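You operate a simulated robot arm through the tools that you are given. There is no shell and no other tool.

The job below is to be done with a simulated robot arm. You get a single attempt, and the scene is never put back.

JOB
Load both cylinders from the drip tray and bring the blue box to 27 C.
Fine: stand them on its rack, lot labels toward you; lid shut before the heat dial goes on; dry hands on the dial; watch till the display shows the figure. Set down upright: small grey cylinder.
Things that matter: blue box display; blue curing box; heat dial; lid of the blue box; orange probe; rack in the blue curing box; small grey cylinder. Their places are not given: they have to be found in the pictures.

It is judged by the outcome, as a careful person would: the job done as asked, and still so three seconds after it is handed in. It fails if anything else is knocked over, pushed out of place, dropped, spilled or broken. A push-on lid holds only when it is set on centred and level and pressed home; a screw cap is set on level and turned clockwise until tight.

ROBOT AND FRAMES
A 7-joint arm with a three-finger gripper, fixed in place. Base frame: the origin is on the floor under the middle of its stand, x ahead of it, y to its left, z up; the work surface is at about z = 80. Lengths are in cm, angles in rad, forces in N, time in s.
It reaches about 134.2 cm from its shoulder. Its first joint turns from -2.897 to 2.897 rad. Payload 2.69 kg.
Tool frame: the origin (TCP) lies between the finger pads and is the grasp point; the fingertips stand 3 cm ahead of it; z points along the fingers, y is the line along which they close. The gripper opens to 12.8 cm; its body begins 11.7 cm behind the TCP.
Orientation is that of the tool frame in the base frame, as a unit quaternion [x, y, z, w]. With the fingers straight down and closing along the base's y, the tool's x points along the base's -x, its y along +y and its z along -z.

CONTROLS
- The arm moves only by the tool step_arm. Its argument "increments" is a list of rows, each a list of 7 numbers: the shift along the tool's x, y, z in cm, then the turn, a rotation vector about the tool's x, y, z in rad, then the gripper command, from -1 (shut) to 1 (fully open), values between in proportion. In form: [[dx, dy, dz, ax, ay, az, hand], ...]. A call has 1 to 20 rows; each row shifts and turns the commanded pose from where the row before left it, along the tool's axes as they then stand. A row lasts 0.2 s, in which the tool goes at most 5 cm and 0.15 rad; a call with a longer step from one row to the next is refused whole, and so is a gripper value outside its range. Where a pose cannot be reached the arm comes as near as it can. A force on the tool above 90 N (or 10 N above the force at the start of the call, whichever is more), or a blocked arm, ends the call early, and 0.2 s more pass. The fingers move at their own pace (about 12.7 cm/s each) and stop on an object; they squeeze with about 28 N. The grip force told is the motor's: it shows also when the fingers shut on nothing. Time passes only in rows, and 0.2 s behind the last, so rows that do not move let the fingers close. It gives the time, the measured TCP pose, the force on the tool (base axes), the opening and the grip force at its end, in the units of the frame above (readings bear some noise), with the torque about the TCP (base axes, N m) and any sound that the robot's microphone picked up.
- Cameras (640 x 400 px; columns grow to the right, rows downward): "scene" is fixed at [22, 49.81, 143.91]; the picture's right is [-0.18, -0.98, 0.00], its down [-0.77, 0.14, -0.63] and it looks along [0.62, -0.11, -0.78] (base axes); focal length 214 px, centre (320, 200). "wrist" rides on the gripper at [5.8, 5.4, -13.1] in the tool frame; the picture's right is [-0.68, 0.74, 0.00], its down [-0.62, -0.57, -0.55] and it looks along [-0.40, -0.37, 0.84] (tool axes); focal length 234 px, centre (320, 200).
- capture(camera): a new picture of that camera. No time passes.
- lift_body(by): moves the trunk up (or, below 0, down) by that many cm; the arm rides with it, the base frame stays. It gives what a move gives, with no picture.
- pixel_to_xyz(camera, pixels): for up to 12 pixels [column, row] of the newest picture of that camera ("zoom" is the newest enlarged one), the place [x, y, z] in the base frame of the surface seen there, good to about 0.3 cm. No time passes.
- close_up(camera, box): a new picture of the part [left, top, right, bottom] of that camera's present view, enlarged. No time passes.
- close_job(): hands the job in; it is judged then, once.

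Unless the task says otherwise, let go and move clear before handing in.

The tools are called after ">>>" as name(argument=value, ...) on one line, values as JSON. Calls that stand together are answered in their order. step_arm: Moves the arm, as the interface text tells. Its arguments: {"type":"object","properties":{"increments":{"type":"array"}},"required":["increments"]} The other tools are called the same way: lift_body (by) moves the trunk up or down; capture (camera) takes a picture; pixel_to_xyz (camera, pixels) gives the place of the surface under pixels of a picture; close_up (camera, box) takes an enlarged picture of a part of a camera's view; close_job () hands the job in.

At the start:

```text
time: 0.0
tcp_pos: [76.62, 16.04, 140.19]
tool_rot: [0.0, 1.0, 0.0, 0.0]
ft_force: [0.3, 0.7, -0.1]
wrist_torque: [0.02, 0.0, 0.0]
opening: 12.81
grip_force: 0.0
trunk travel left (down, up): [-17.5, 17.5]
```

scene: 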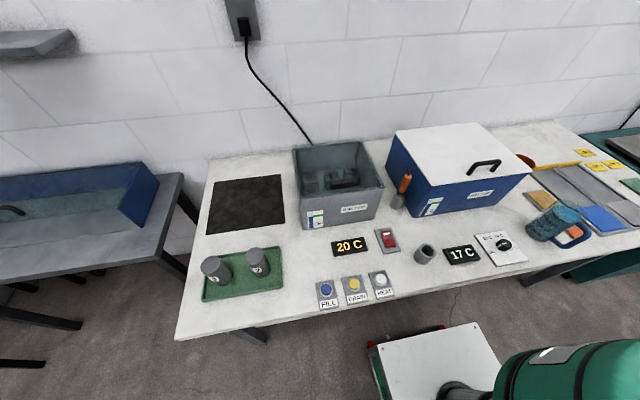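
wrist: 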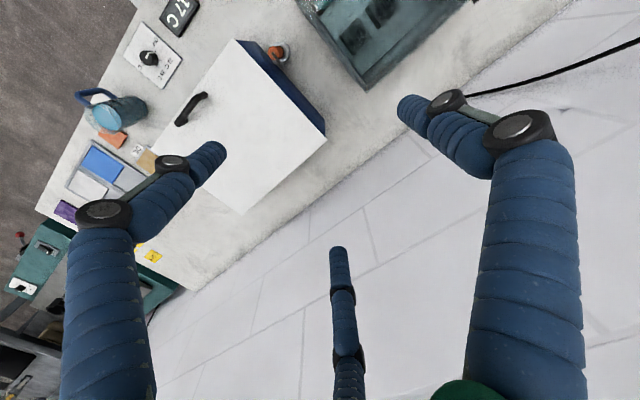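

The scene picture shows two grey cylinders on a green tray near (215,270) and (258,262), a grey open box at (338,185), a blue box with a white lid at (458,170), an orange item at (403,185), a small grey cylinder at (424,253), and a dial panel at (500,247). I'll enlarge these areas before moving.

>>> close_up(camera="scene", box=[180, 220, 340, 320])

>>> close_up(camera="scene", box=[370, 110, 550, 223])

>>> close_up(camera="scene", box=[370, 190, 546, 300])

>>> close_up(camera="scene", box=[280, 130, 408, 210])

>>> close_up(camera="scene", box=[300, 220, 412, 310])

```text
4.00 times, centred on (260, 270) of scene
```

zoom: 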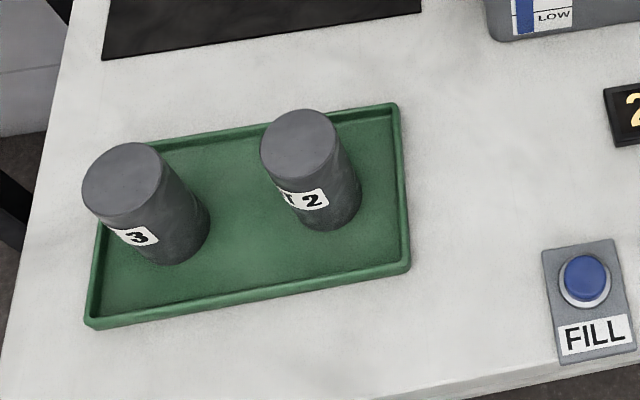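

```text
3.54 times, centred on (460, 166) of scene
```

zoom: 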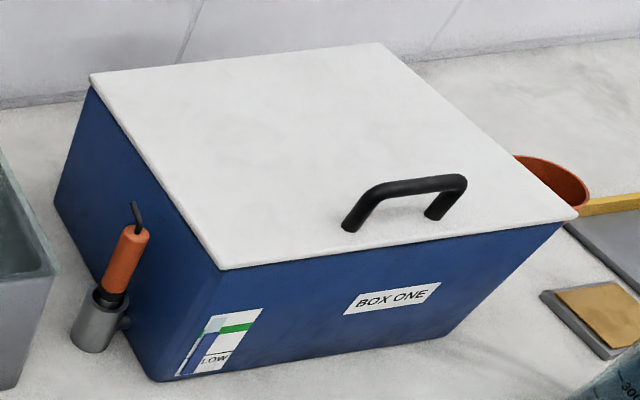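

```text
3.64 times, centred on (458, 245) of scene
```

zoom: 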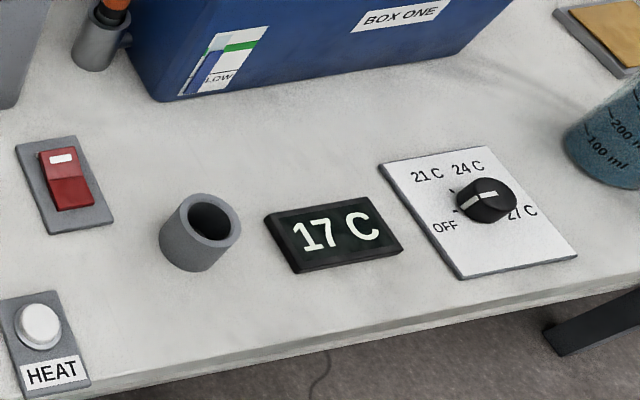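

```text
5.00 times, centred on (344, 170) of scene
```

zoom: 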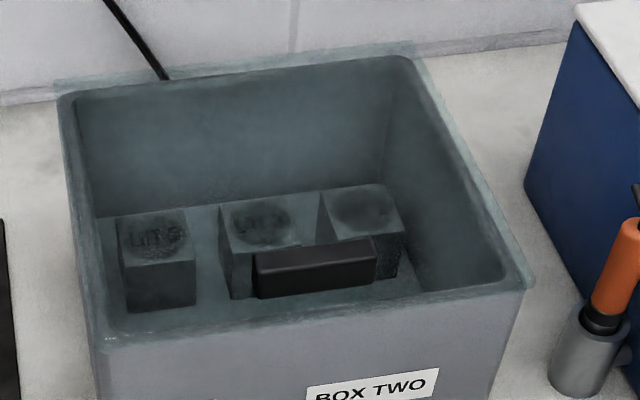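

```text
4.44 times, centred on (356, 265) of scene
```

zoom: 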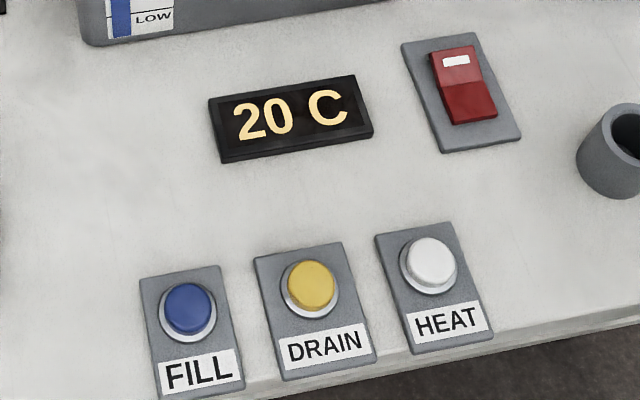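

The close-ups show lots "3" and "2" labelled on the cylinders, the blue box "BOX ONE" with a level gauge and an orange probe in a holster on its left side, the display at 17 C, and the dial at OFF with 21/24/27 marks. Next I'll measure positions.

>>> capture(camera="scene")

>>> pixel_to_xyz(camera="scene", pixels=[[396, 131], [478, 123], [432, 186], [532, 171], [468, 172], [497, 163], [483, 163], [211, 264], [255, 255], [203, 300], [281, 292], [280, 247]])

>>> pixel_to_xyz(camera="scene", pixels=[[404, 183], [407, 175], [397, 201], [427, 249], [421, 262], [504, 243], [503, 244], [463, 254], [484, 235], [519, 262], [388, 240], [245, 205]])

>>> pixel_to_xyz(camera="scene", pixels=[[213, 181], [284, 176], [208, 233], [284, 224], [295, 150], [365, 142], [303, 200], [382, 187], [340, 170], [440, 205], [420, 215], [530, 160]])

```text
taken
```

scene: 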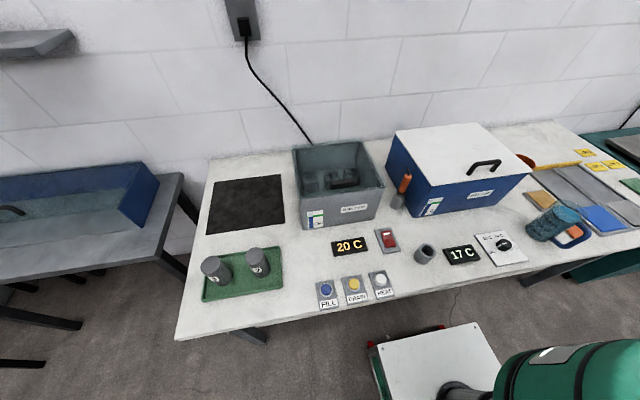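

```text
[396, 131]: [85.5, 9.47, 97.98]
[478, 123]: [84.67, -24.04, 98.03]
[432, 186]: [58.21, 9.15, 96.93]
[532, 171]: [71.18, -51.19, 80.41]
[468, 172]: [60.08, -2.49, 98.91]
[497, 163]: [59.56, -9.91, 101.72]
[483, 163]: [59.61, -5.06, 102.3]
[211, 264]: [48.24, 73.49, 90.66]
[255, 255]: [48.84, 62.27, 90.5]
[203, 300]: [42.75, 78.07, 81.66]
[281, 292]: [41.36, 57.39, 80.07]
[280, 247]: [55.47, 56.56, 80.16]
```

```text
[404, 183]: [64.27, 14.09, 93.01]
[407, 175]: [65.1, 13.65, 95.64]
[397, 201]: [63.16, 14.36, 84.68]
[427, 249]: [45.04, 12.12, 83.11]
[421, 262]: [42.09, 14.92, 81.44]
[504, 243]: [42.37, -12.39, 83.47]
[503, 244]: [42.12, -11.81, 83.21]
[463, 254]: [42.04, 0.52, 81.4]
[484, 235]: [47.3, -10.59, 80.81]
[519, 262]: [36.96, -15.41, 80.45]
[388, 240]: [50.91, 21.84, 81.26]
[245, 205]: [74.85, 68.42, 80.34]
```

```text
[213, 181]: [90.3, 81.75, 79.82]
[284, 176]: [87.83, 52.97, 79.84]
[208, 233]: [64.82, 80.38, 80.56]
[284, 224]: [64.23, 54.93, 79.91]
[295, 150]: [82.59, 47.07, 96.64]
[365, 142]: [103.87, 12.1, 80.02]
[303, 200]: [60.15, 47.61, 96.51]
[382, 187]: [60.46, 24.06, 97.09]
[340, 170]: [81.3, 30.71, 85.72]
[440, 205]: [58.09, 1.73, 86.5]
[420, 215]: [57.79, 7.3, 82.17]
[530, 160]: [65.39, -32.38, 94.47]
```

The blue box spans about x 58–86, y −24 to 9.5, with its top at z≈98 and the handle near x≈59.7, y≈−7, z≈102 at the front edge. I'll look at the remaining parts of the table and the lid's rear edge.

>>> close_up(camera="scene", box=[500, 120, 640, 208])

>>> close_up(camera="scene", box=[500, 190, 640, 278])

>>> close_up(camera="scene", box=[190, 150, 300, 240])

>>> close_up(camera="wrist", box=[120, 0, 340, 138])

>>> close_up(camera="scene", box=[415, 180, 455, 225])

>>> close_up(camera="scene", box=[380, 160, 440, 220])

```text
4.55 times, centred on (570, 164) of scene
```

zoom: 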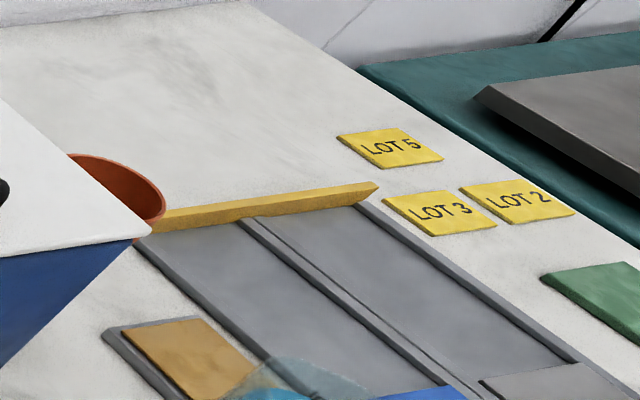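

```text
4.55 times, centred on (570, 234) of scene
```

zoom: 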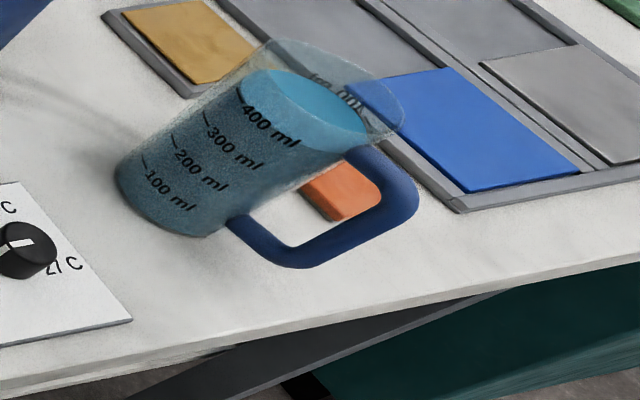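

```text
4.44 times, centred on (245, 195) of scene
```

zoom: 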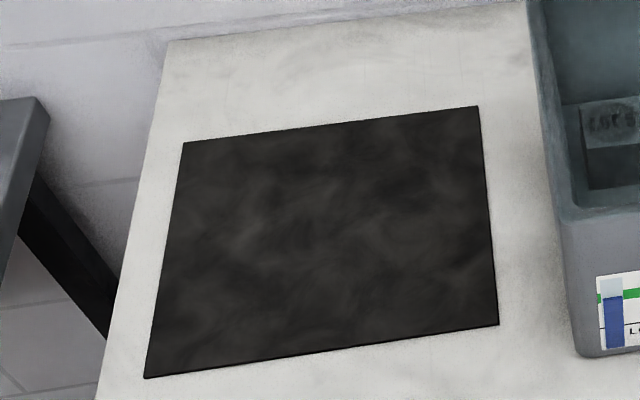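

```text
2.90 times, centred on (230, 69) of wrist
```

zoom: 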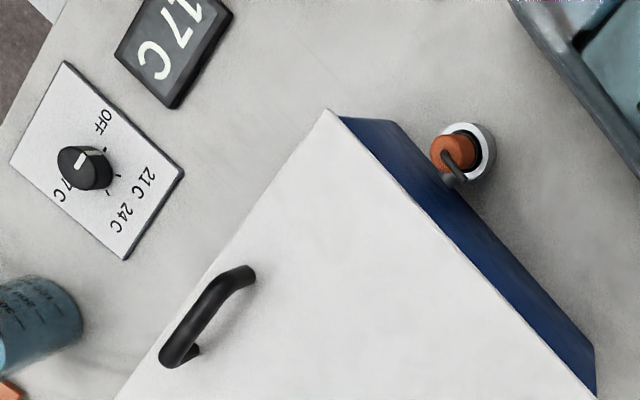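

```text
8.89 times, centred on (435, 202) of scene
```

zoom: 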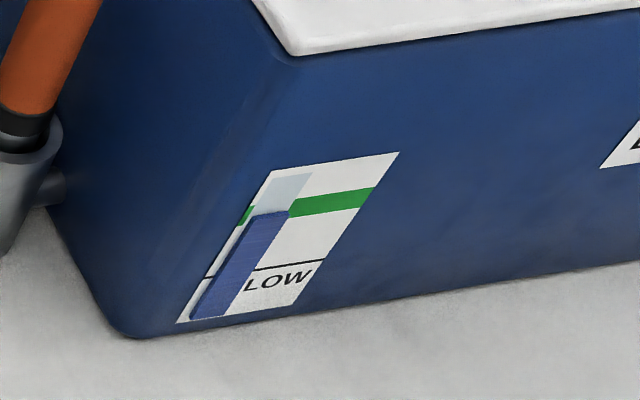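

```text
6.67 times, centred on (410, 190) of scene
```

zoom: 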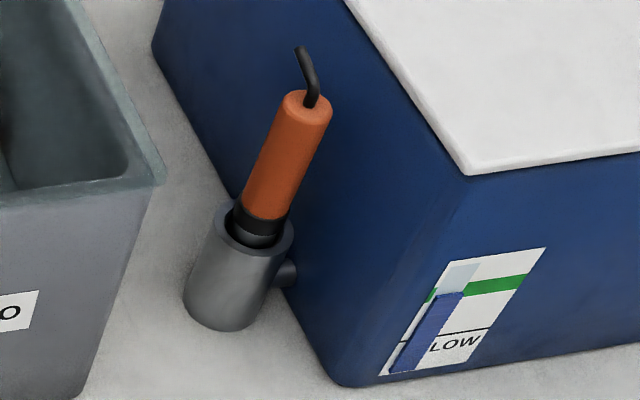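

The gauge on the blue box sits at the bottom of the green band, and the probe stands in a sleeve piped to the box's left side. A separate open grey cup stands at (424,253). I'll check the finger geometry from the wrist view, then move to see the lid's rear edge and handle.

>>> capture(camera="wrist")

>>> pixel_to_xyz(camera="wrist", pixels=[[405, 103], [445, 140], [215, 155], [175, 190], [338, 252], [340, 300], [185, 112], [203, 97], [268, 52], [282, 46], [245, 212], [327, 138]])

>>> pixel_to_xyz(camera="wrist", pixels=[[238, 40], [149, 57], [147, 61], [530, 150], [130, 230], [345, 350], [540, 250], [100, 215], [110, 110], [275, 55], [279, 58], [285, 56]])

```text
taken
```

wrist: 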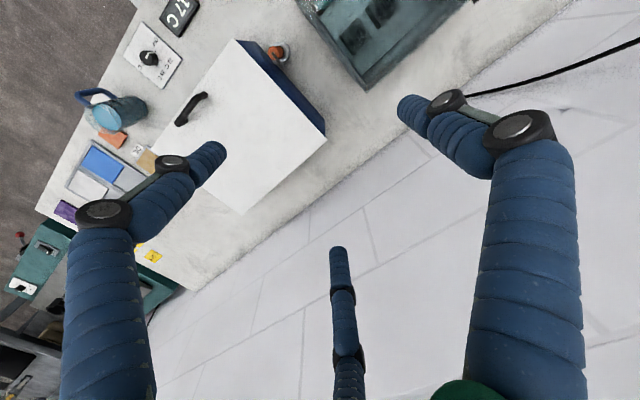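

```text
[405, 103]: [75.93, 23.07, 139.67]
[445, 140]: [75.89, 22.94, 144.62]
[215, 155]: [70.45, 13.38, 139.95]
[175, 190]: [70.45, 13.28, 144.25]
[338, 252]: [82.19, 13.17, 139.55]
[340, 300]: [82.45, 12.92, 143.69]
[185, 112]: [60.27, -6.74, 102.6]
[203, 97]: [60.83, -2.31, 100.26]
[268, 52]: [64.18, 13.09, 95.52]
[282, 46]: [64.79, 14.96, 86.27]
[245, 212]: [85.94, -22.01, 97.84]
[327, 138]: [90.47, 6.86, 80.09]
```

```text
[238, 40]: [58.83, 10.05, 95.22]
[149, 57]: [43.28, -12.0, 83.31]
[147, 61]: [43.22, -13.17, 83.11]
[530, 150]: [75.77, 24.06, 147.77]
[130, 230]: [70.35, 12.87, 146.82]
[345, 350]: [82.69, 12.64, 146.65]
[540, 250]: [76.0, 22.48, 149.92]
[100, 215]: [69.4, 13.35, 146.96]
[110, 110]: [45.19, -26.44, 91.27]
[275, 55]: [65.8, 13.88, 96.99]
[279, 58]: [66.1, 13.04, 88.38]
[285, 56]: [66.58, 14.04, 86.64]
```

The three fingers sit at roughly 120° spacing: (76,23), (70.4,13.3) and (82.3,13.2) around the TCP at (76.6,16). I'll close the hand partway in the air to learn how they move.

>>> step_arm(increments=[[0, 0, 0, 0, 0, 0, -0.2], [0, 0, 0, 0, 0, 0, -0.2], [0, 0, 0, 0, 0, 0, -0.2], [0, 0, 0, 0, 0, 0, -0.2]])

>>> capture(camera="wrist")

```text
time: 1.0
tcp_pos: [76.42, 16.17, 140.01]
tool_rot: [-0.001, 1.0, 0.0, 0.0]
ft_force: [0.0, 0.0, -0.4]
wrist_torque: [-0.01, -0.03, -0.01]
opening: 5.11
grip_force: 0.2
trunk travel left (down, up): [-17.5, 17.5]
```

```text
taken
```

wrist: 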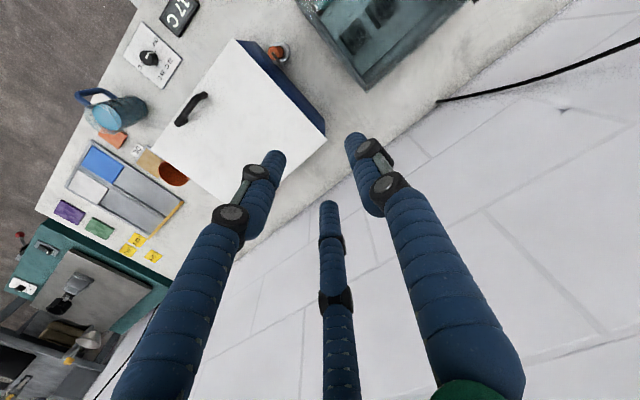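

>>> pixel_to_xyz(camera="wrist", pixels=[[352, 140], [275, 157], [327, 208], [372, 185], [262, 200], [335, 270], [425, 240], [205, 270], [172, 173], [155, 257], [107, 160], [60, 215]])

>>> close_up(camera="wrist", box=[20, 120, 220, 320])

>>> close_up(camera="wrist", box=[220, 120, 420, 320])

```text
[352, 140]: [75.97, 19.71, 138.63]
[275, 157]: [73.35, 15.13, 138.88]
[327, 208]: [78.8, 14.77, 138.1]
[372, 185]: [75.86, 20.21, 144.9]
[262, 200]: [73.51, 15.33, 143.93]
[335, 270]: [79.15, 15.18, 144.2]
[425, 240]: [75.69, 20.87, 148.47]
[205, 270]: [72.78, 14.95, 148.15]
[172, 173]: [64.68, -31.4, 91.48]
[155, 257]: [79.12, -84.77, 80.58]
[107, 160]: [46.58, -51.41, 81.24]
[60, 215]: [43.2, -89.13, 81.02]
```

```text
2.00 times, centred on (120, 220) of wrist
```

zoom: 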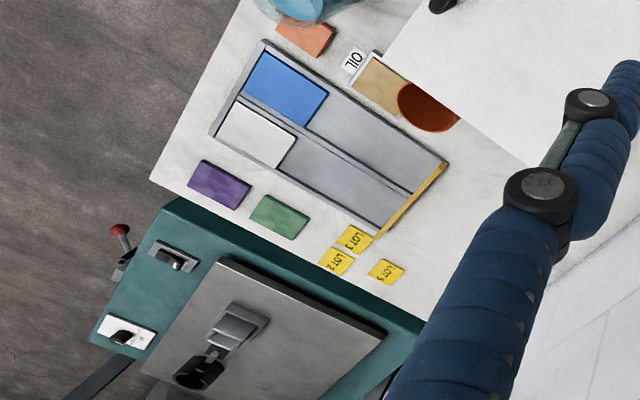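

```text
2.00 times, centred on (320, 220) of wrist
```

zoom: 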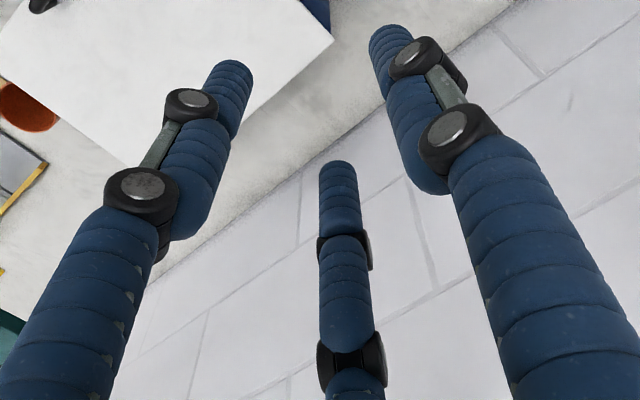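

The fingers close radially like a three-jaw chuck. I'll check the blue box's rear edge for a hinge in this wrist view.

>>> close_up(camera="wrist", box=[150, 30, 340, 149])

>>> close_up(camera="scene", box=[460, 150, 510, 182])

```text
3.36 times, centred on (245, 90) of wrist
```

zoom: 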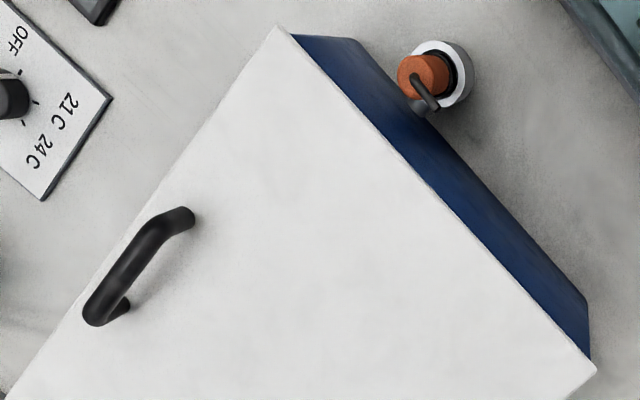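

```text
12.50 times, centred on (485, 166) of scene
```

zoom: 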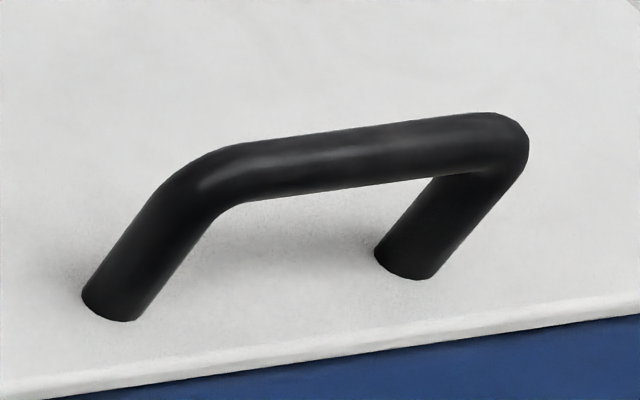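

>>> pixel_to_xyz(camera="zoom", pixels=[[110, 300], [240, 165], [360, 150], [480, 125], [405, 268], [110, 388], [600, 305], [510, 150], [210, 170], [350, 190]])

>>> pixel_to_xyz(camera="scene", pixels=[[438, 125], [478, 123], [530, 168], [432, 186], [396, 130], [388, 160]])

```text
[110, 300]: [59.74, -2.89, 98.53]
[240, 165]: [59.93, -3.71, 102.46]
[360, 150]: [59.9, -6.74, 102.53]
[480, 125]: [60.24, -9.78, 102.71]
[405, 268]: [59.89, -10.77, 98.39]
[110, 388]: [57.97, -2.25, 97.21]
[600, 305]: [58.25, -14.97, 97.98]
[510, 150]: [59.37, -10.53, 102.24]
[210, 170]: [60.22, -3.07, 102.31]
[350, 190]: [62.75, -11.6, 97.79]
```

```text
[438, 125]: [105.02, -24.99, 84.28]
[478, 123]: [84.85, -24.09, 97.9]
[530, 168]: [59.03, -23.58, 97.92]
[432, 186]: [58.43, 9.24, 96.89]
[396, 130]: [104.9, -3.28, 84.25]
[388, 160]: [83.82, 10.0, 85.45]
```

The handle's bar runs along y from −2.9 to −10.8 at x≈60, z≈102, close to the front edge, so the lid is probably hinged at the back. I'll move above it, yawing 30° so that one finger sits in front of the bar and two behind.

>>> step_arm(increments=[[1.975, -2.88, 3.5, 0, 0, 0, -0.375], [1.975, -2.88, 3.5, 0, 0, 0, -0.375], [1.975, -2.88, 3.5, 0, 0, 0, -0.375], [1.975, -2.88, 3.5, 0, 0, 0, -0.375], [1.975, -2.88, 3.5, 0, 0, 0, -0.375], [1.975, -2.88, 3.5, 0, 0, 0, -0.375], [1.975, -2.88, 3.5, 0, 0, 0, -0.375], [1.975, -2.88, 3.5, 0, 0, 0, -0.375], [0, 0, 0, 0, 0, 0.1309, -0.375], [0, 0, 0, 0, 0, 0.1309, -0.375], [0, 0, 0, 0, 0, 0.1309, -0.375], [0, 0, 0, 0, 0, 0.1309, -0.375], [0, 0, 0, 0, 0, 0, -0.375]])

>>> capture(camera="wrist")

>>> capture(camera="scene")

```text
time: 3.8
tcp_pos: [60.66, -6.99, 112.17]
tool_rot: [0.259, 0.966, -0.001, 0.0]
ft_force: [-0.1, 0.0, 0.0]
wrist_torque: [-0.03, -0.01, -0.01]
opening: 3.98
grip_force: 0.0
trunk travel left (down, up): [-17.5, 17.5]
```

```text
taken
```

wrist: 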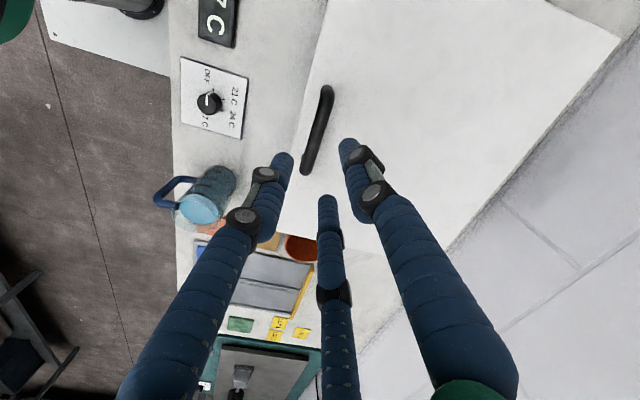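

```text
taken
```

scene: 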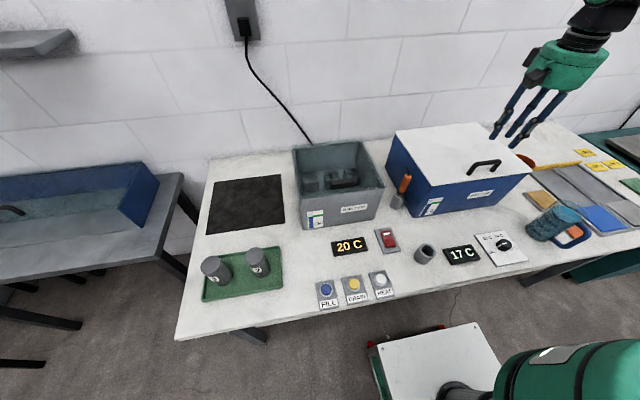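

The hand is above the handle with the bar seen from (328,90) to (305,172) in the wrist picture. I'll check the fingertips against the bar before descending.

>>> pixel_to_xyz(camera="wrist", pixels=[[285, 158], [345, 145], [326, 200], [327, 92], [317, 130], [307, 165], [320, 120], [313, 150], [330, 95]])

>>> close_up(camera="wrist", box=[240, 60, 400, 220])

```text
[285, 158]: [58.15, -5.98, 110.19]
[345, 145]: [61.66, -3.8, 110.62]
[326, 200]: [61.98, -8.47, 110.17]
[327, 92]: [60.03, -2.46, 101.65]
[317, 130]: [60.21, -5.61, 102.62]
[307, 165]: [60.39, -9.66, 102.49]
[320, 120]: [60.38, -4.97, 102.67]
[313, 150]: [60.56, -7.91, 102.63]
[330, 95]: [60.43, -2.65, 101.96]
```

```text
2.50 times, centred on (320, 140) of wrist
```

zoom: 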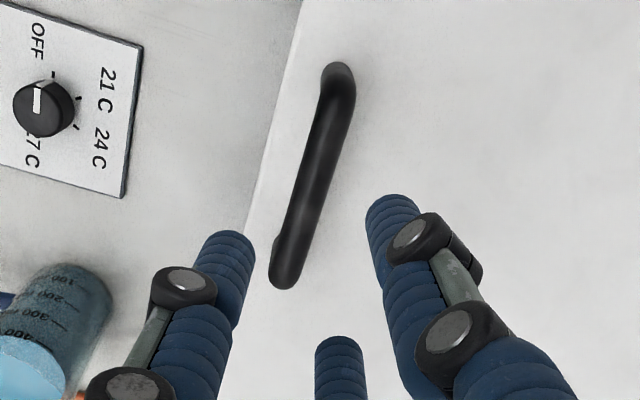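

The bar lies at x≈60.2, between the front finger (x≈57.9) and the rear pair (x≈62), so it's clear to go down. I'll descend to z≈102.2 and grip it.

>>> step_arm(increments=[[-0.098, 0.23, 4.0, 0, 0, 0, -0.375], [0, 0, 4.0, 0, 0, 0, -0.375], [0, 0, 1.95, 0, 0, 0, -0.375], [0, 0, 0, 0, 0, 0, -0.375]])

>>> step_arm(increments=[[0, 0, 0, 0, 0, 0, -0.7], [0, 0, 0, 0, 0, 0, -1], [0, 0, 0, 0, 0, 0, -1], [0, 0, 0, 0, 0, 0, -1]])

>>> capture(camera="wrist")

```text
time: 4.8
tcp_pos: [60.72, -6.49, 102.24]
tool_rot: [0.259, 0.966, 0.001, 0.0]
ft_force: [-0.4, 0.7, 0.0]
wrist_torque: [-0.03, -0.01, 0.0]
opening: 3.99
grip_force: 0.0
trunk travel left (down, up): [-17.5, 17.5]
```

```text
time: 5.8
tcp_pos: [60.61, -6.39, 102.36]
tool_rot: [0.259, 0.966, 0.001, 0.0]
ft_force: [-10.1, -0.5, 0.5]
wrist_torque: [0.01, 0.08, -0.03]
opening: 2.15
grip_force: 44.6
trunk travel left (down, up): [-17.5, 17.5]
```

```text
taken
```

wrist: 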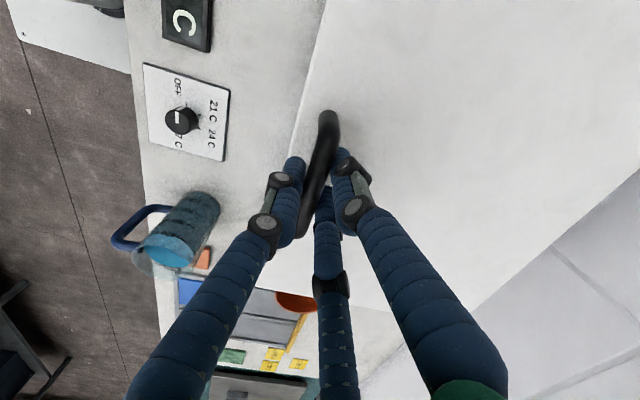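

The fingers stopped on the bar at an opening of 2.15 with a firm grip. I'll lift the front edge about 1 cm along the presumed hinge arc and check the forces.

>>> step_arm(increments=[[-0.0, 0.0, -0.4, 0, 0, 0, -1], [-0.1, 0.06, -0.6, 0, 0, 0, -1], [0, 0, 0, 0, 0, 0, -1]])

>>> capture(camera="scene")

```text
time: 6.6
tcp_pos: [60.78, -6.56, 103.28]
tool_rot: [0.257, 0.966, -0.001, 0.0]
ft_force: [-7.8, 25.5, -0.4]
wrist_torque: [0.59, 0.04, -0.2]
opening: 2.16
grip_force: 45.0
trunk travel left (down, up): [-17.5, 17.5]
```

```text
taken
```

scene: 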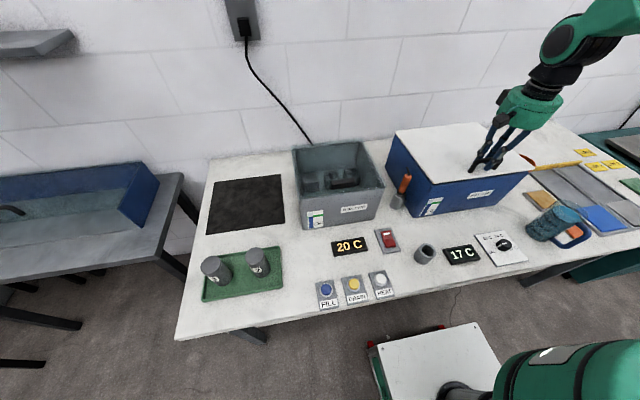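

Lifting gave a 25 N sideways force in y with almost none in z, so I want to see whether the lid actually rose.

>>> close_up(camera="scene", box=[380, 100, 560, 220])

>>> capture(camera="wrist")

>>> step_arm(increments=[[0, 0, 0, 0, 0, 0, -1], [0, 0, 0, 0, 0, 0, -1]])

```text
3.33 times, centred on (470, 160) of scene
```

zoom: 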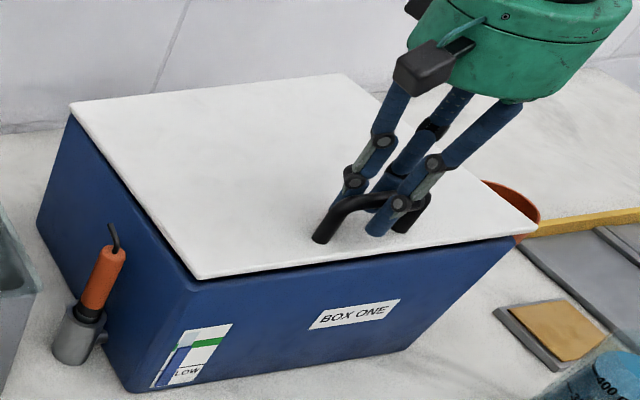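

```text
taken
```

wrist: 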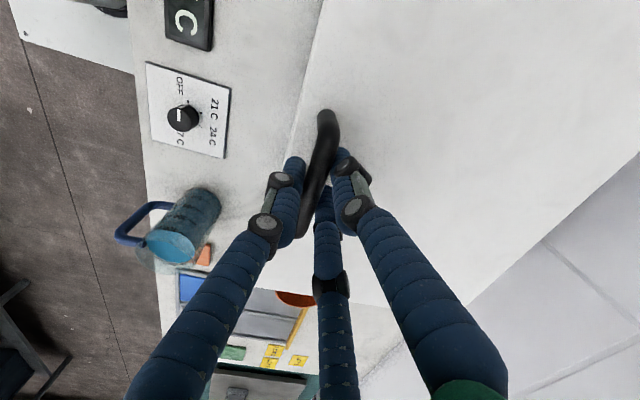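

```text
time: 7.2
tcp_pos: [60.81, -6.47, 103.2]
tool_rot: [0.258, 0.966, -0.001, 0.0]
ft_force: [-7.9, 31.5, -1.0]
wrist_torque: [0.31, 0.03, -0.15]
opening: 2.15
grip_force: 45.0
trunk travel left (down, up): [-17.5, 17.5]
```

The close-up shows a dark gap under the lid's front edge while the rear stays down, so it is hinged at the back. The 31 N is the arm trying to correct a sideways offset, so I'll shift the command about +0.4 in y to relax it.

>>> step_arm(increments=[[0.33, 0.27, 0, 0, 0, 0, -1], [0, 0, 0, 0, 0, 0, -1]])

```text
time: 7.8
tcp_pos: [60.85, -6.5, 103.19]
tool_rot: [0.259, 0.966, 0.0, 0.0]
ft_force: [-1.8, -21.9, -1.7]
wrist_torque: [-1.22, -0.05, -0.04]
opening: 2.16
grip_force: 45.2
trunk travel left (down, up): [-17.5, 17.5]
```

Shifting overshot to −22 N, which gives a sideways stiffness of about 130 N/cm. I'll back off 0.165 cm in y and continue lifting along the arc to about 0.2 rad, checking the force.

>>> step_arm(increments=[[-0.0825, -0.143, 0, 0, 0, 0, -1], [-0.2, 0.115, -0.984, 0, 0, 0, -1], [-0.216, 0.125, -0.984, 0, 0, 0, -1], [-0.26, 0.15, -0.97, 0, 0, 0, -1], [-0.286, 0.165, -0.953, 0, 0, 0, -1]])

```text
time: 9.0
tcp_pos: [62.03, -6.42, 107.15]
tool_rot: [0.259, 0.966, 0.001, -0.001]
ft_force: [-16.5, 3.1, 3.2]
wrist_torque: [0.1, 0.11, -0.26]
opening: 2.15
grip_force: 44.7
trunk travel left (down, up): [-17.5, 17.5]
```

The lid is following (TCP at z≈107.2), and the −16.5 N in x means my arc leans back too quickly. I'll take 0.2 cm off in x and flatten the arc a little.

>>> step_arm(increments=[[0.173, -0.1, 0, 0, 0, 0, -1], [-0.301, 0.174, -0.919, 0, 0, 0, -1], [-0.301, 0.174, -0.919, 0, 0, 0, -1], [-0.37, 0.214, -0.911, 0, 0, 0, -1], [-0.37, 0.214, -0.911, 0, 0, 0, -1], [0, 0, 0, 0, 0, 0, -1]])

>>> capture(camera="scene")

```text
time: 10.4
tcp_pos: [63.49, -6.49, 110.64]
tool_rot: [0.259, 0.966, -0.001, 0.001]
ft_force: [14.3, 10.2, -8.9]
wrist_torque: [-0.08, -0.18, -0.48]
opening: 2.16
grip_force: 45.7
trunk travel left (down, up): [-17.5, 17.5]
```

```text
taken
```

scene: 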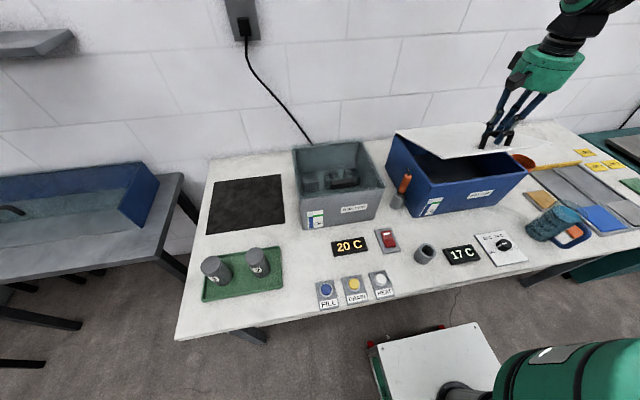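

The lid is now about 20° open, and the force (14, −9) points inward to the hinge, so I'm pulling slightly outward. I'll correct inward by 0.13 cm and continue.

>>> step_arm(increments=[[-0.058, 0.126, 0.063, 0, 0, 0, -1], [-0.44, 0.254, -0.845, 0, 0, 0, -1], [-0.44, 0.254, -0.845, 0, 0, 0, -1], [-0.509, 0.294, -0.822, 0, 0, 0, -1], [-0.509, 0.294, -0.822, 0, 0, 0, -1], [0, 0, 0, 0, 0, 0, -1]])

>>> capture(camera="scene")

```text
time: 11.8
tcp_pos: [65.64, -6.55, 113.86]
tool_rot: [0.259, 0.966, 0.0, 0.0]
ft_force: [-3.2, -14.4, -0.3]
wrist_torque: [-0.49, 0.01, -0.47]
opening: 2.13
grip_force: 44.9
trunk travel left (down, up): [-17.5, 17.5]
```

```text
taken
```

scene: 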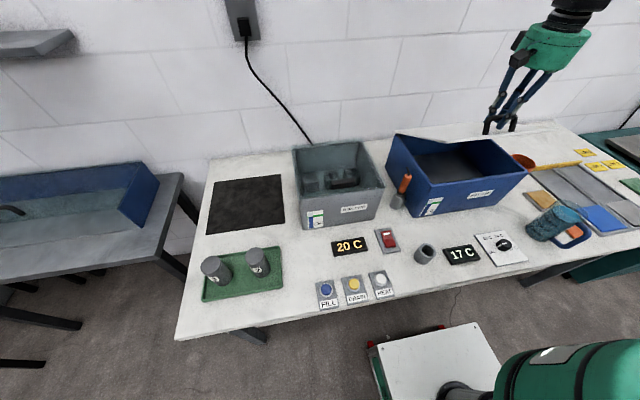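

The radial force is now small, so the arc fits; the lid is at about 29°. I'll trim y by −0.1 and continue to around 43°.

>>> step_arm(increments=[[-0.615, 0.239, -0.775, 0, 0, 0, -1], [-0.565, 0.326, -0.775, 0, 0, 0, -1], [-0.615, 0.355, -0.719, 0, 0, 0, -1], [-0.615, 0.355, -0.719, 0, 0, 0, -1], [-0.6625, 0.3825, -0.66, 0, 0, 0, -1], [-0.6625, 0.3825, -0.66, 0, 0, 0, -1], [0, 0, 0, 0, 0, 0, -1]])

>>> capture(camera="scene")

>>> capture(camera="wrist")

```text
time: 13.4
tcp_pos: [69.9, -6.44, 118.35]
tool_rot: [0.259, 0.966, 0.002, 0.0]
ft_force: [-7.1, 2.5, 5.9]
wrist_torque: [0.38, -0.01, -0.69]
opening: 2.19
grip_force: 45.0
trunk travel left (down, up): [-17.5, 17.5]
```

```text
taken
```

scene: 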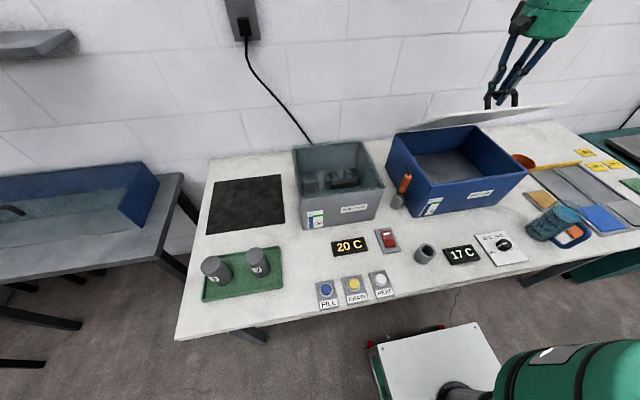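

```text
taken
```

wrist: 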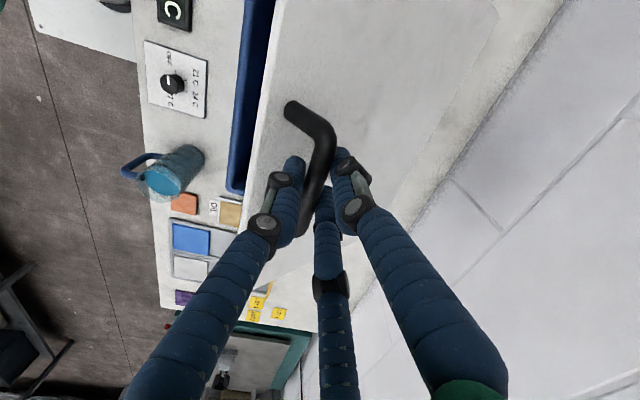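

Forces stay small and the lid is near 43°; the inside of the box is becoming visible at (450,165). I'll continue along the arc to about 57°.

>>> step_arm(increments=[[-0.668, 0.3855, -0.65, 0, 0, 0, -1], [-0.706, 0.4075, -0.595, 0, 0, 0, -1], [-0.749, 0.4325, -0.53, 0, 0, 0, -1], [-0.749, 0.4325, -0.53, 0, 0, 0, -1], [-0.779, 0.45, -0.46, 0, 0, 0, -1], [-0.779, 0.45, -0.46, 0, 0, 0, -1], [0, 0, 0, 0, 0, 0, -1]])

>>> capture(camera="wrist")

```text
time: 15.0
tcp_pos: [74.88, -6.41, 121.5]
tool_rot: [0.259, 0.966, -0.001, 0.0]
ft_force: [-5.5, -2.1, 8.3]
wrist_torque: [-0.01, 0.01, -0.76]
opening: 2.17
grip_force: 44.6
trunk travel left (down, up): [-17.5, 17.5]
```

```text
taken
```

wrist: 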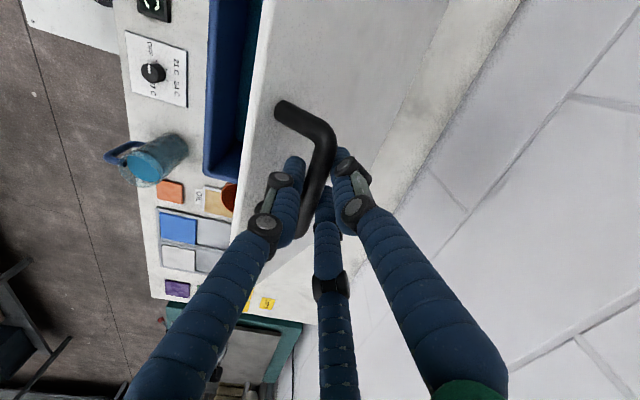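

Still smooth at about 57°. I'll continue to roughly 75°.

>>> step_arm(increments=[[-0.784, 0.4525, -0.449, 0, 0, 0, -1], [-0.81, 0.4675, -0.385, 0, 0, 0, -1], [-0.8335, 0.481, -0.31, 0, 0, 0, -1], [-0.8335, 0.481, -0.31, 0, 0, 0, -1], [-0.851, 0.491, -0.23, 0, 0, 0, -1], [-0.851, 0.491, -0.23, 0, 0, 0, -1], [-0.866, 0.5, -0.15, 0, 0, 0, -1], [-0.866, 0.5, -0.15, 0, 0, 0, -1], [0, 0, 0, 0, 0, 0, -1]])

>>> capture(camera="wrist")

>>> capture(camera="scene")

```text
time: 17.0
tcp_pos: [82.73, -6.47, 123.7]
tool_rot: [0.258, 0.966, -0.001, 0.001]
ft_force: [-0.7, 14.2, 6.7]
wrist_torque: [0.25, 0.0, -0.93]
opening: 2.2
grip_force: 45.2
trunk travel left (down, up): [-17.5, 17.5]
```

```text
taken
```

wrist: 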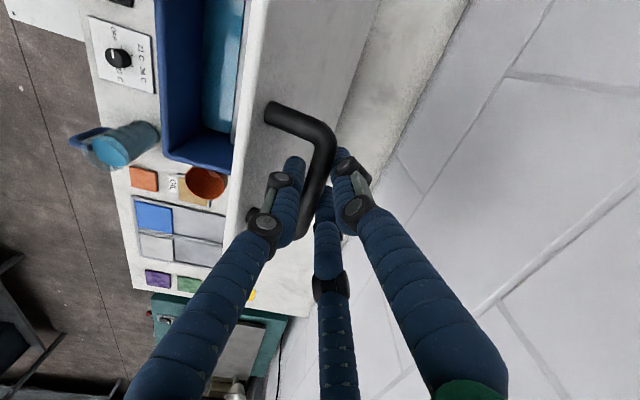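

```text
taken
```

scene: 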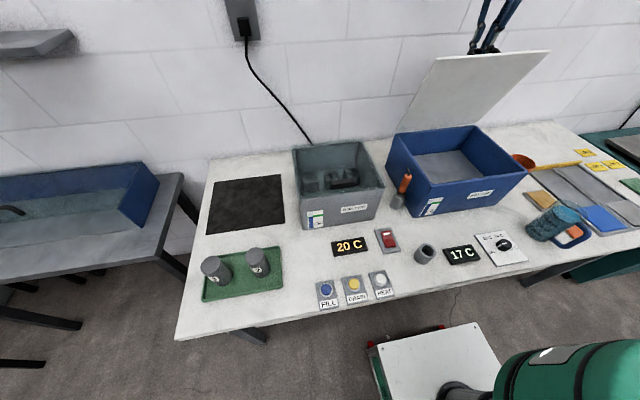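

The lid is at about 75° and standing up nicely in the scene picture at (480,95). I'll bring it to about 89° and check for the stop.

>>> step_arm(increments=[[-0.825, 0.592, -0.125, 0, 0, 0, -1], [-0.875, 0.505, -0.075, 0, 0, 0, -1], [-0.875, 0.505, 0.01, 0, 0, 0, -1], [-0.875, 0.505, 0.01, 0, 0, 0, -1], [-0.87, 0.5025, 0.09, 0, 0, 0, -1], [-0.87, 0.5025, 0.09, 0, 0, 0, -1], [0, 0, 0, 0, 0, 0, -1]])

>>> capture(camera="wrist")

>>> capture(camera="scene")

```text
time: 18.6
tcp_pos: [88.68, -6.59, 123.82]
tool_rot: [0.258, 0.966, 0.0, 0.0]
ft_force: [0.5, 8.2, 20.2]
wrist_torque: [-0.21, 0.28, -0.95]
opening: 2.2
grip_force: 44.9
trunk travel left (down, up): [-17.5, 17.5]
```

```text
taken
```

wrist: 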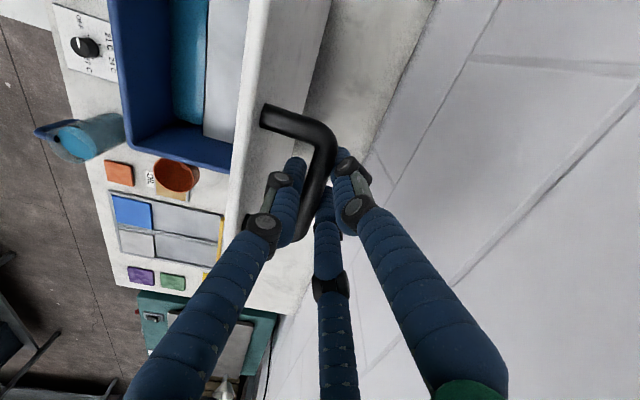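

```text
taken
```

scene: 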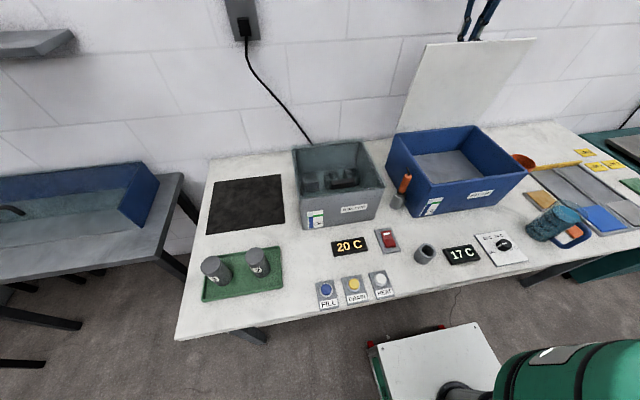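

The lid is at about 89°, with a 20 N upward push meaning I should rise slightly. I'll correct that and go on in small steps toward the stop.

>>> step_arm(increments=[[0.03, 0.05, -0.15, 0, 0, 0, -1], [-0.433, 0.25, 0.04, 0, 0, 0, -1], [-0.433, 0.25, 0.05, 0, 0, 0, -1], [-0.433, 0.25, 0.06, 0, 0, 0, -1], [-0.433, 0.25, 0.07, 0, 0, 0, -1], [0, 0, 0, 0, 0, 0, -1]])

```text
time: 20.0
tcp_pos: [90.84, -6.46, 123.56]
tool_rot: [0.259, 0.966, 0.0, -0.001]
ft_force: [-2.5, -13.7, -3.2]
wrist_torque: [-0.79, 0.36, -1.0]
opening: 2.25
grip_force: 44.9
trunk travel left (down, up): [-17.5, 17.5]
```

No stop yet at about 93°. I'll continue another few degrees in small steps.

>>> step_arm(increments=[[-0.02, -0.035, 0.0, 0, 0, 0, -1], [-0.433, 0.25, 0.08, 0, 0, 0, -1], [-0.433, 0.25, 0.09, 0, 0, 0, -1], [-0.433, 0.25, 0.1, 0, 0, 0, -1], [-0.433, 0.25, 0.11, 0, 0, 0, -1], [0, 0, 0, 0, 0, 0, -1]])

>>> capture(camera="scene")

>>> capture(camera="wrist")

```text
time: 21.4
tcp_pos: [92.83, -6.46, 123.18]
tool_rot: [0.258, 0.966, 0.0, 0.0]
ft_force: [-1.8, -4.8, -9.0]
wrist_torque: [0.04, -0.07, -0.92]
opening: 2.15
grip_force: 44.7
trunk travel left (down, up): [-17.5, 17.5]
```

```text
taken
```

scene: 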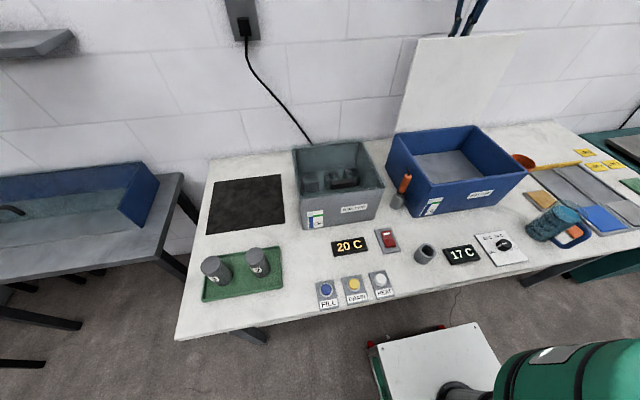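

```text
taken
```

wrist: 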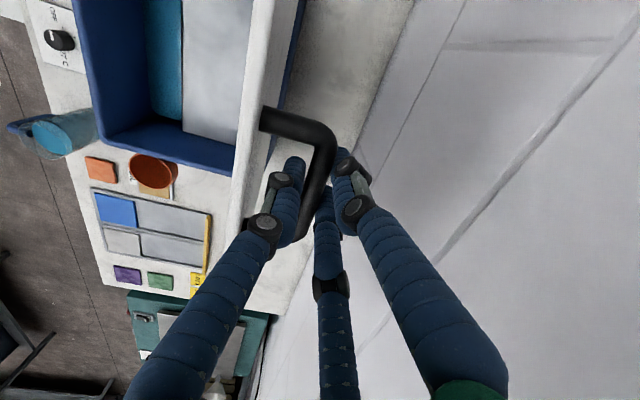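

The lid is past vertical at about 98° with no stop felt yet. I'll continue gently another few degrees, watching for resistance in x.

>>> step_arm(increments=[[-0.411, 0.2375, 0.12, 0, 0, 0, -1], [-0.411, 0.2375, 0.14, 0, 0, 0, -1], [-0.411, 0.2375, 0.16, 0, 0, 0, -1], [-0.411, 0.2375, 0.18, 0, 0, 0, -1], [0, 0, 0, 0, 0, 0, -1]])

```text
time: 22.6
tcp_pos: [94.8, -6.44, 122.63]
tool_rot: [0.259, 0.966, 0.0, 0.0]
ft_force: [-1.0, -9.1, -6.1]
wrist_torque: [-0.14, -0.03, -0.91]
opening: 2.16
grip_force: 45.6
trunk travel left (down, up): [-17.5, 17.5]
```

Still free at about 102°. I'll go on a few more degrees.

>>> step_arm(increments=[[-0.407, 0.235, 0.16, 0, 0, 0, -1], [-0.407, 0.235, 0.19, 0, 0, 0, -1], [-0.407, 0.235, 0.21, 0, 0, 0, -1], [-0.407, 0.235, 0.22, 0, 0, 0, -1], [0, 0, 0, 0, 0, 0, -1]])

>>> capture(camera="wrist")

>>> capture(camera="scene")

```text
time: 23.6
tcp_pos: [95.34, -6.46, 122.4]
tool_rot: [0.258, 0.966, -0.002, -0.005]
ft_force: [-55.0, 5.0, 21.1]
wrist_torque: [-0.08, 0.35, -0.28]
opening: 2.2
grip_force: 44.8
trunk travel left (down, up): [-17.5, 17.5]
stopped in row 4: the force on the tool passed its limit at 95 N (the readings are from after the stop); the commanded pose is now the measured one
```

```text
taken
```

wrist: 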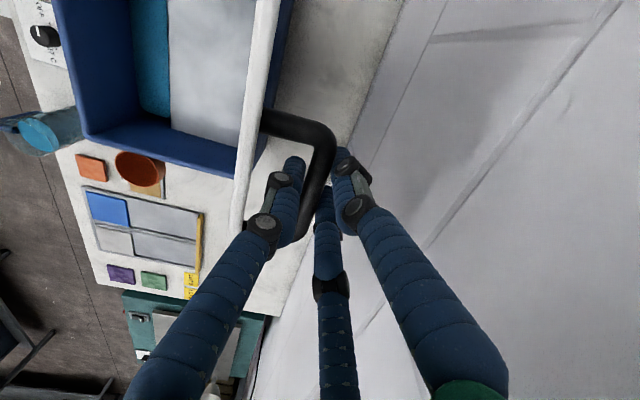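

```text
taken
```

scene: 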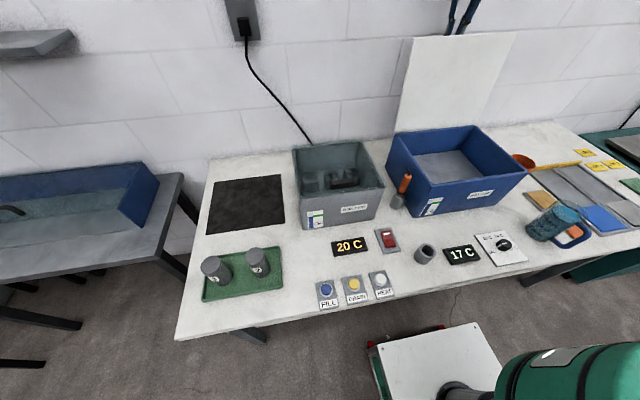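

The lid met its stop at about 105° (the arm stopped at x≈95.3). I'll back off a few millimetres, ease the fingers open slightly and rise straight off the bar.

>>> step_arm(increments=[[0.3, -0.17, -0.1, 0, 0, 0, -1], [0, 0, 0, 0, 0, 0, -1]])

```text
time: 24.2
tcp_pos: [95.3, -6.44, 122.4]
tool_rot: [0.258, 0.966, -0.001, -0.004]
ft_force: [-41.9, 5.7, 24.6]
wrist_torque: [0.19, 0.28, -0.51]
opening: 2.17
grip_force: 45.5
trunk travel left (down, up): [-17.5, 17.5]
```

The arm is still pressing on the stop with −42 N. I'll back off further.

>>> step_arm(increments=[[0.35, -0.2, -0.15, 0, 0, 0, -1], [0.3, -0.17, -0.08, 0, 0, 0, -1], [0, 0, 0, 0, 0, 0, -1]])

```text
time: 25.0
tcp_pos: [94.94, -6.44, 122.51]
tool_rot: [0.258, 0.966, 0.0, -0.003]
ft_force: [11.8, 4.6, 31.2]
wrist_torque: [0.67, -0.12, -1.21]
opening: 2.17
grip_force: 44.8
trunk travel left (down, up): [-17.5, 17.5]
```

The stop force is gone; the 31 N upward push means I'm slightly low. I'll raise 0.2 cm and then open the fingers a little.

>>> step_arm(increments=[[-0.1, 0.06, -0.2, 0, 0, 0, -1], [0, 0, 0, 0, 0, 0, -1], [0, 0, 0, 0, 0, 0, -0.6], [0, 0, 0, 0, 0, 0, -0.5], [0, 0, 0, 0, 0, 0, -0.5]])

>>> capture(camera="wrist")

```text
time: 26.2
tcp_pos: [95.01, -6.62, 121.34]
tool_rot: [0.258, 0.966, -0.003, -0.013]
ft_force: [-21.9, -6.7, -58.3]
wrist_torque: [-1.04, 0.06, 0.34]
opening: 2.65
grip_force: 0.0
trunk travel left (down, up): [-17.5, 17.5]
```

```text
taken
```

wrist: 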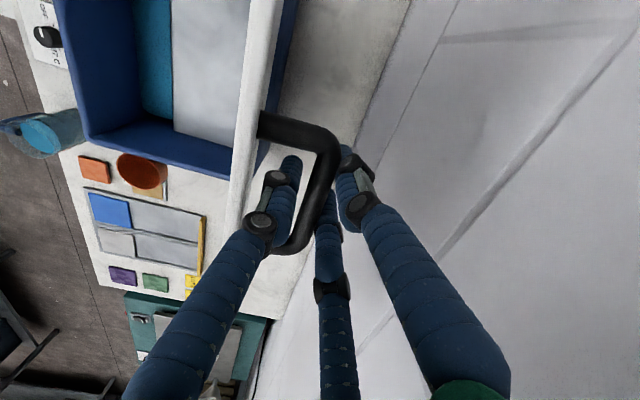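

Opening stalled at 2.65 and the hand was pulled down 1.2 cm with −58 N in z, so something is catching. I'll look closely before moving.

>>> close_up(camera="wrist", box=[220, 90, 400, 270])

>>> close_up(camera="scene", box=[390, 0, 540, 140])

>>> step_arm(increments=[[0, 0, 0, 0, 0, 0, -0.586]])

```text
2.22 times, centred on (310, 180) of wrist
```

zoom: 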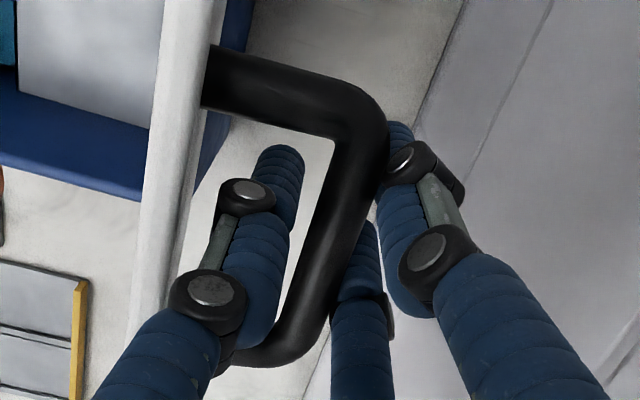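

```text
2.86 times, centred on (465, 70) of scene
```

zoom: 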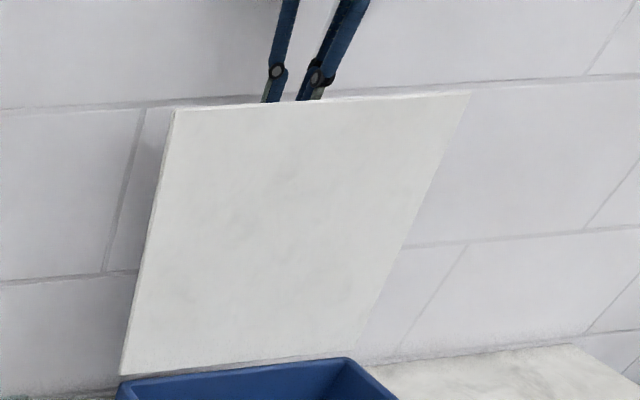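

```text
time: 26.6
tcp_pos: [95.38, -6.52, 122.75]
tool_rot: [0.258, 0.966, 0.0, -0.002]
ft_force: [0.5, -0.2, -0.9]
wrist_torque: [0.03, 0.11, 0.04]
opening: 2.67
grip_force: 0.0
trunk travel left (down, up): [-17.5, 17.5]
```

Forces are now near zero and the hand is free, with the lid resting at its stop. I'll rise slowly off the bar.

>>> step_arm(increments=[[0, 0, -0.5, 0, 0, 0, -0.55], [0, 0, -1, 0, 0, 0, -0.55], [0, 0, -1.5, 0, 0, 0, -0.55]])

>>> capture(camera="wrist")

```text
time: 27.4
tcp_pos: [95.28, -6.48, 125.61]
tool_rot: [0.258, 0.966, -0.001, -0.005]
ft_force: [-0.3, -0.3, 0.3]
wrist_torque: [0.02, 0.0, 0.06]
opening: 2.88
grip_force: 0.1
trunk travel left (down, up): [-17.5, 17.5]
```

```text
taken
```

wrist: 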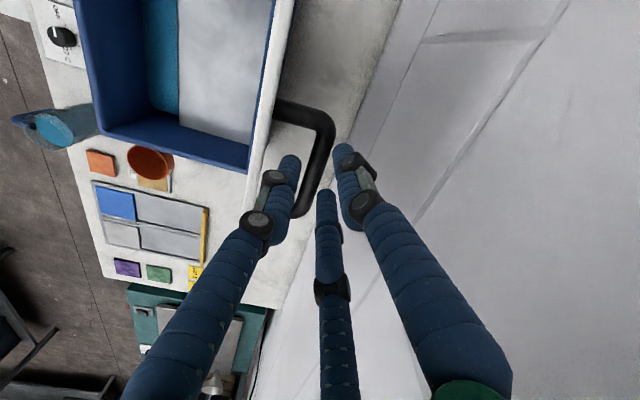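

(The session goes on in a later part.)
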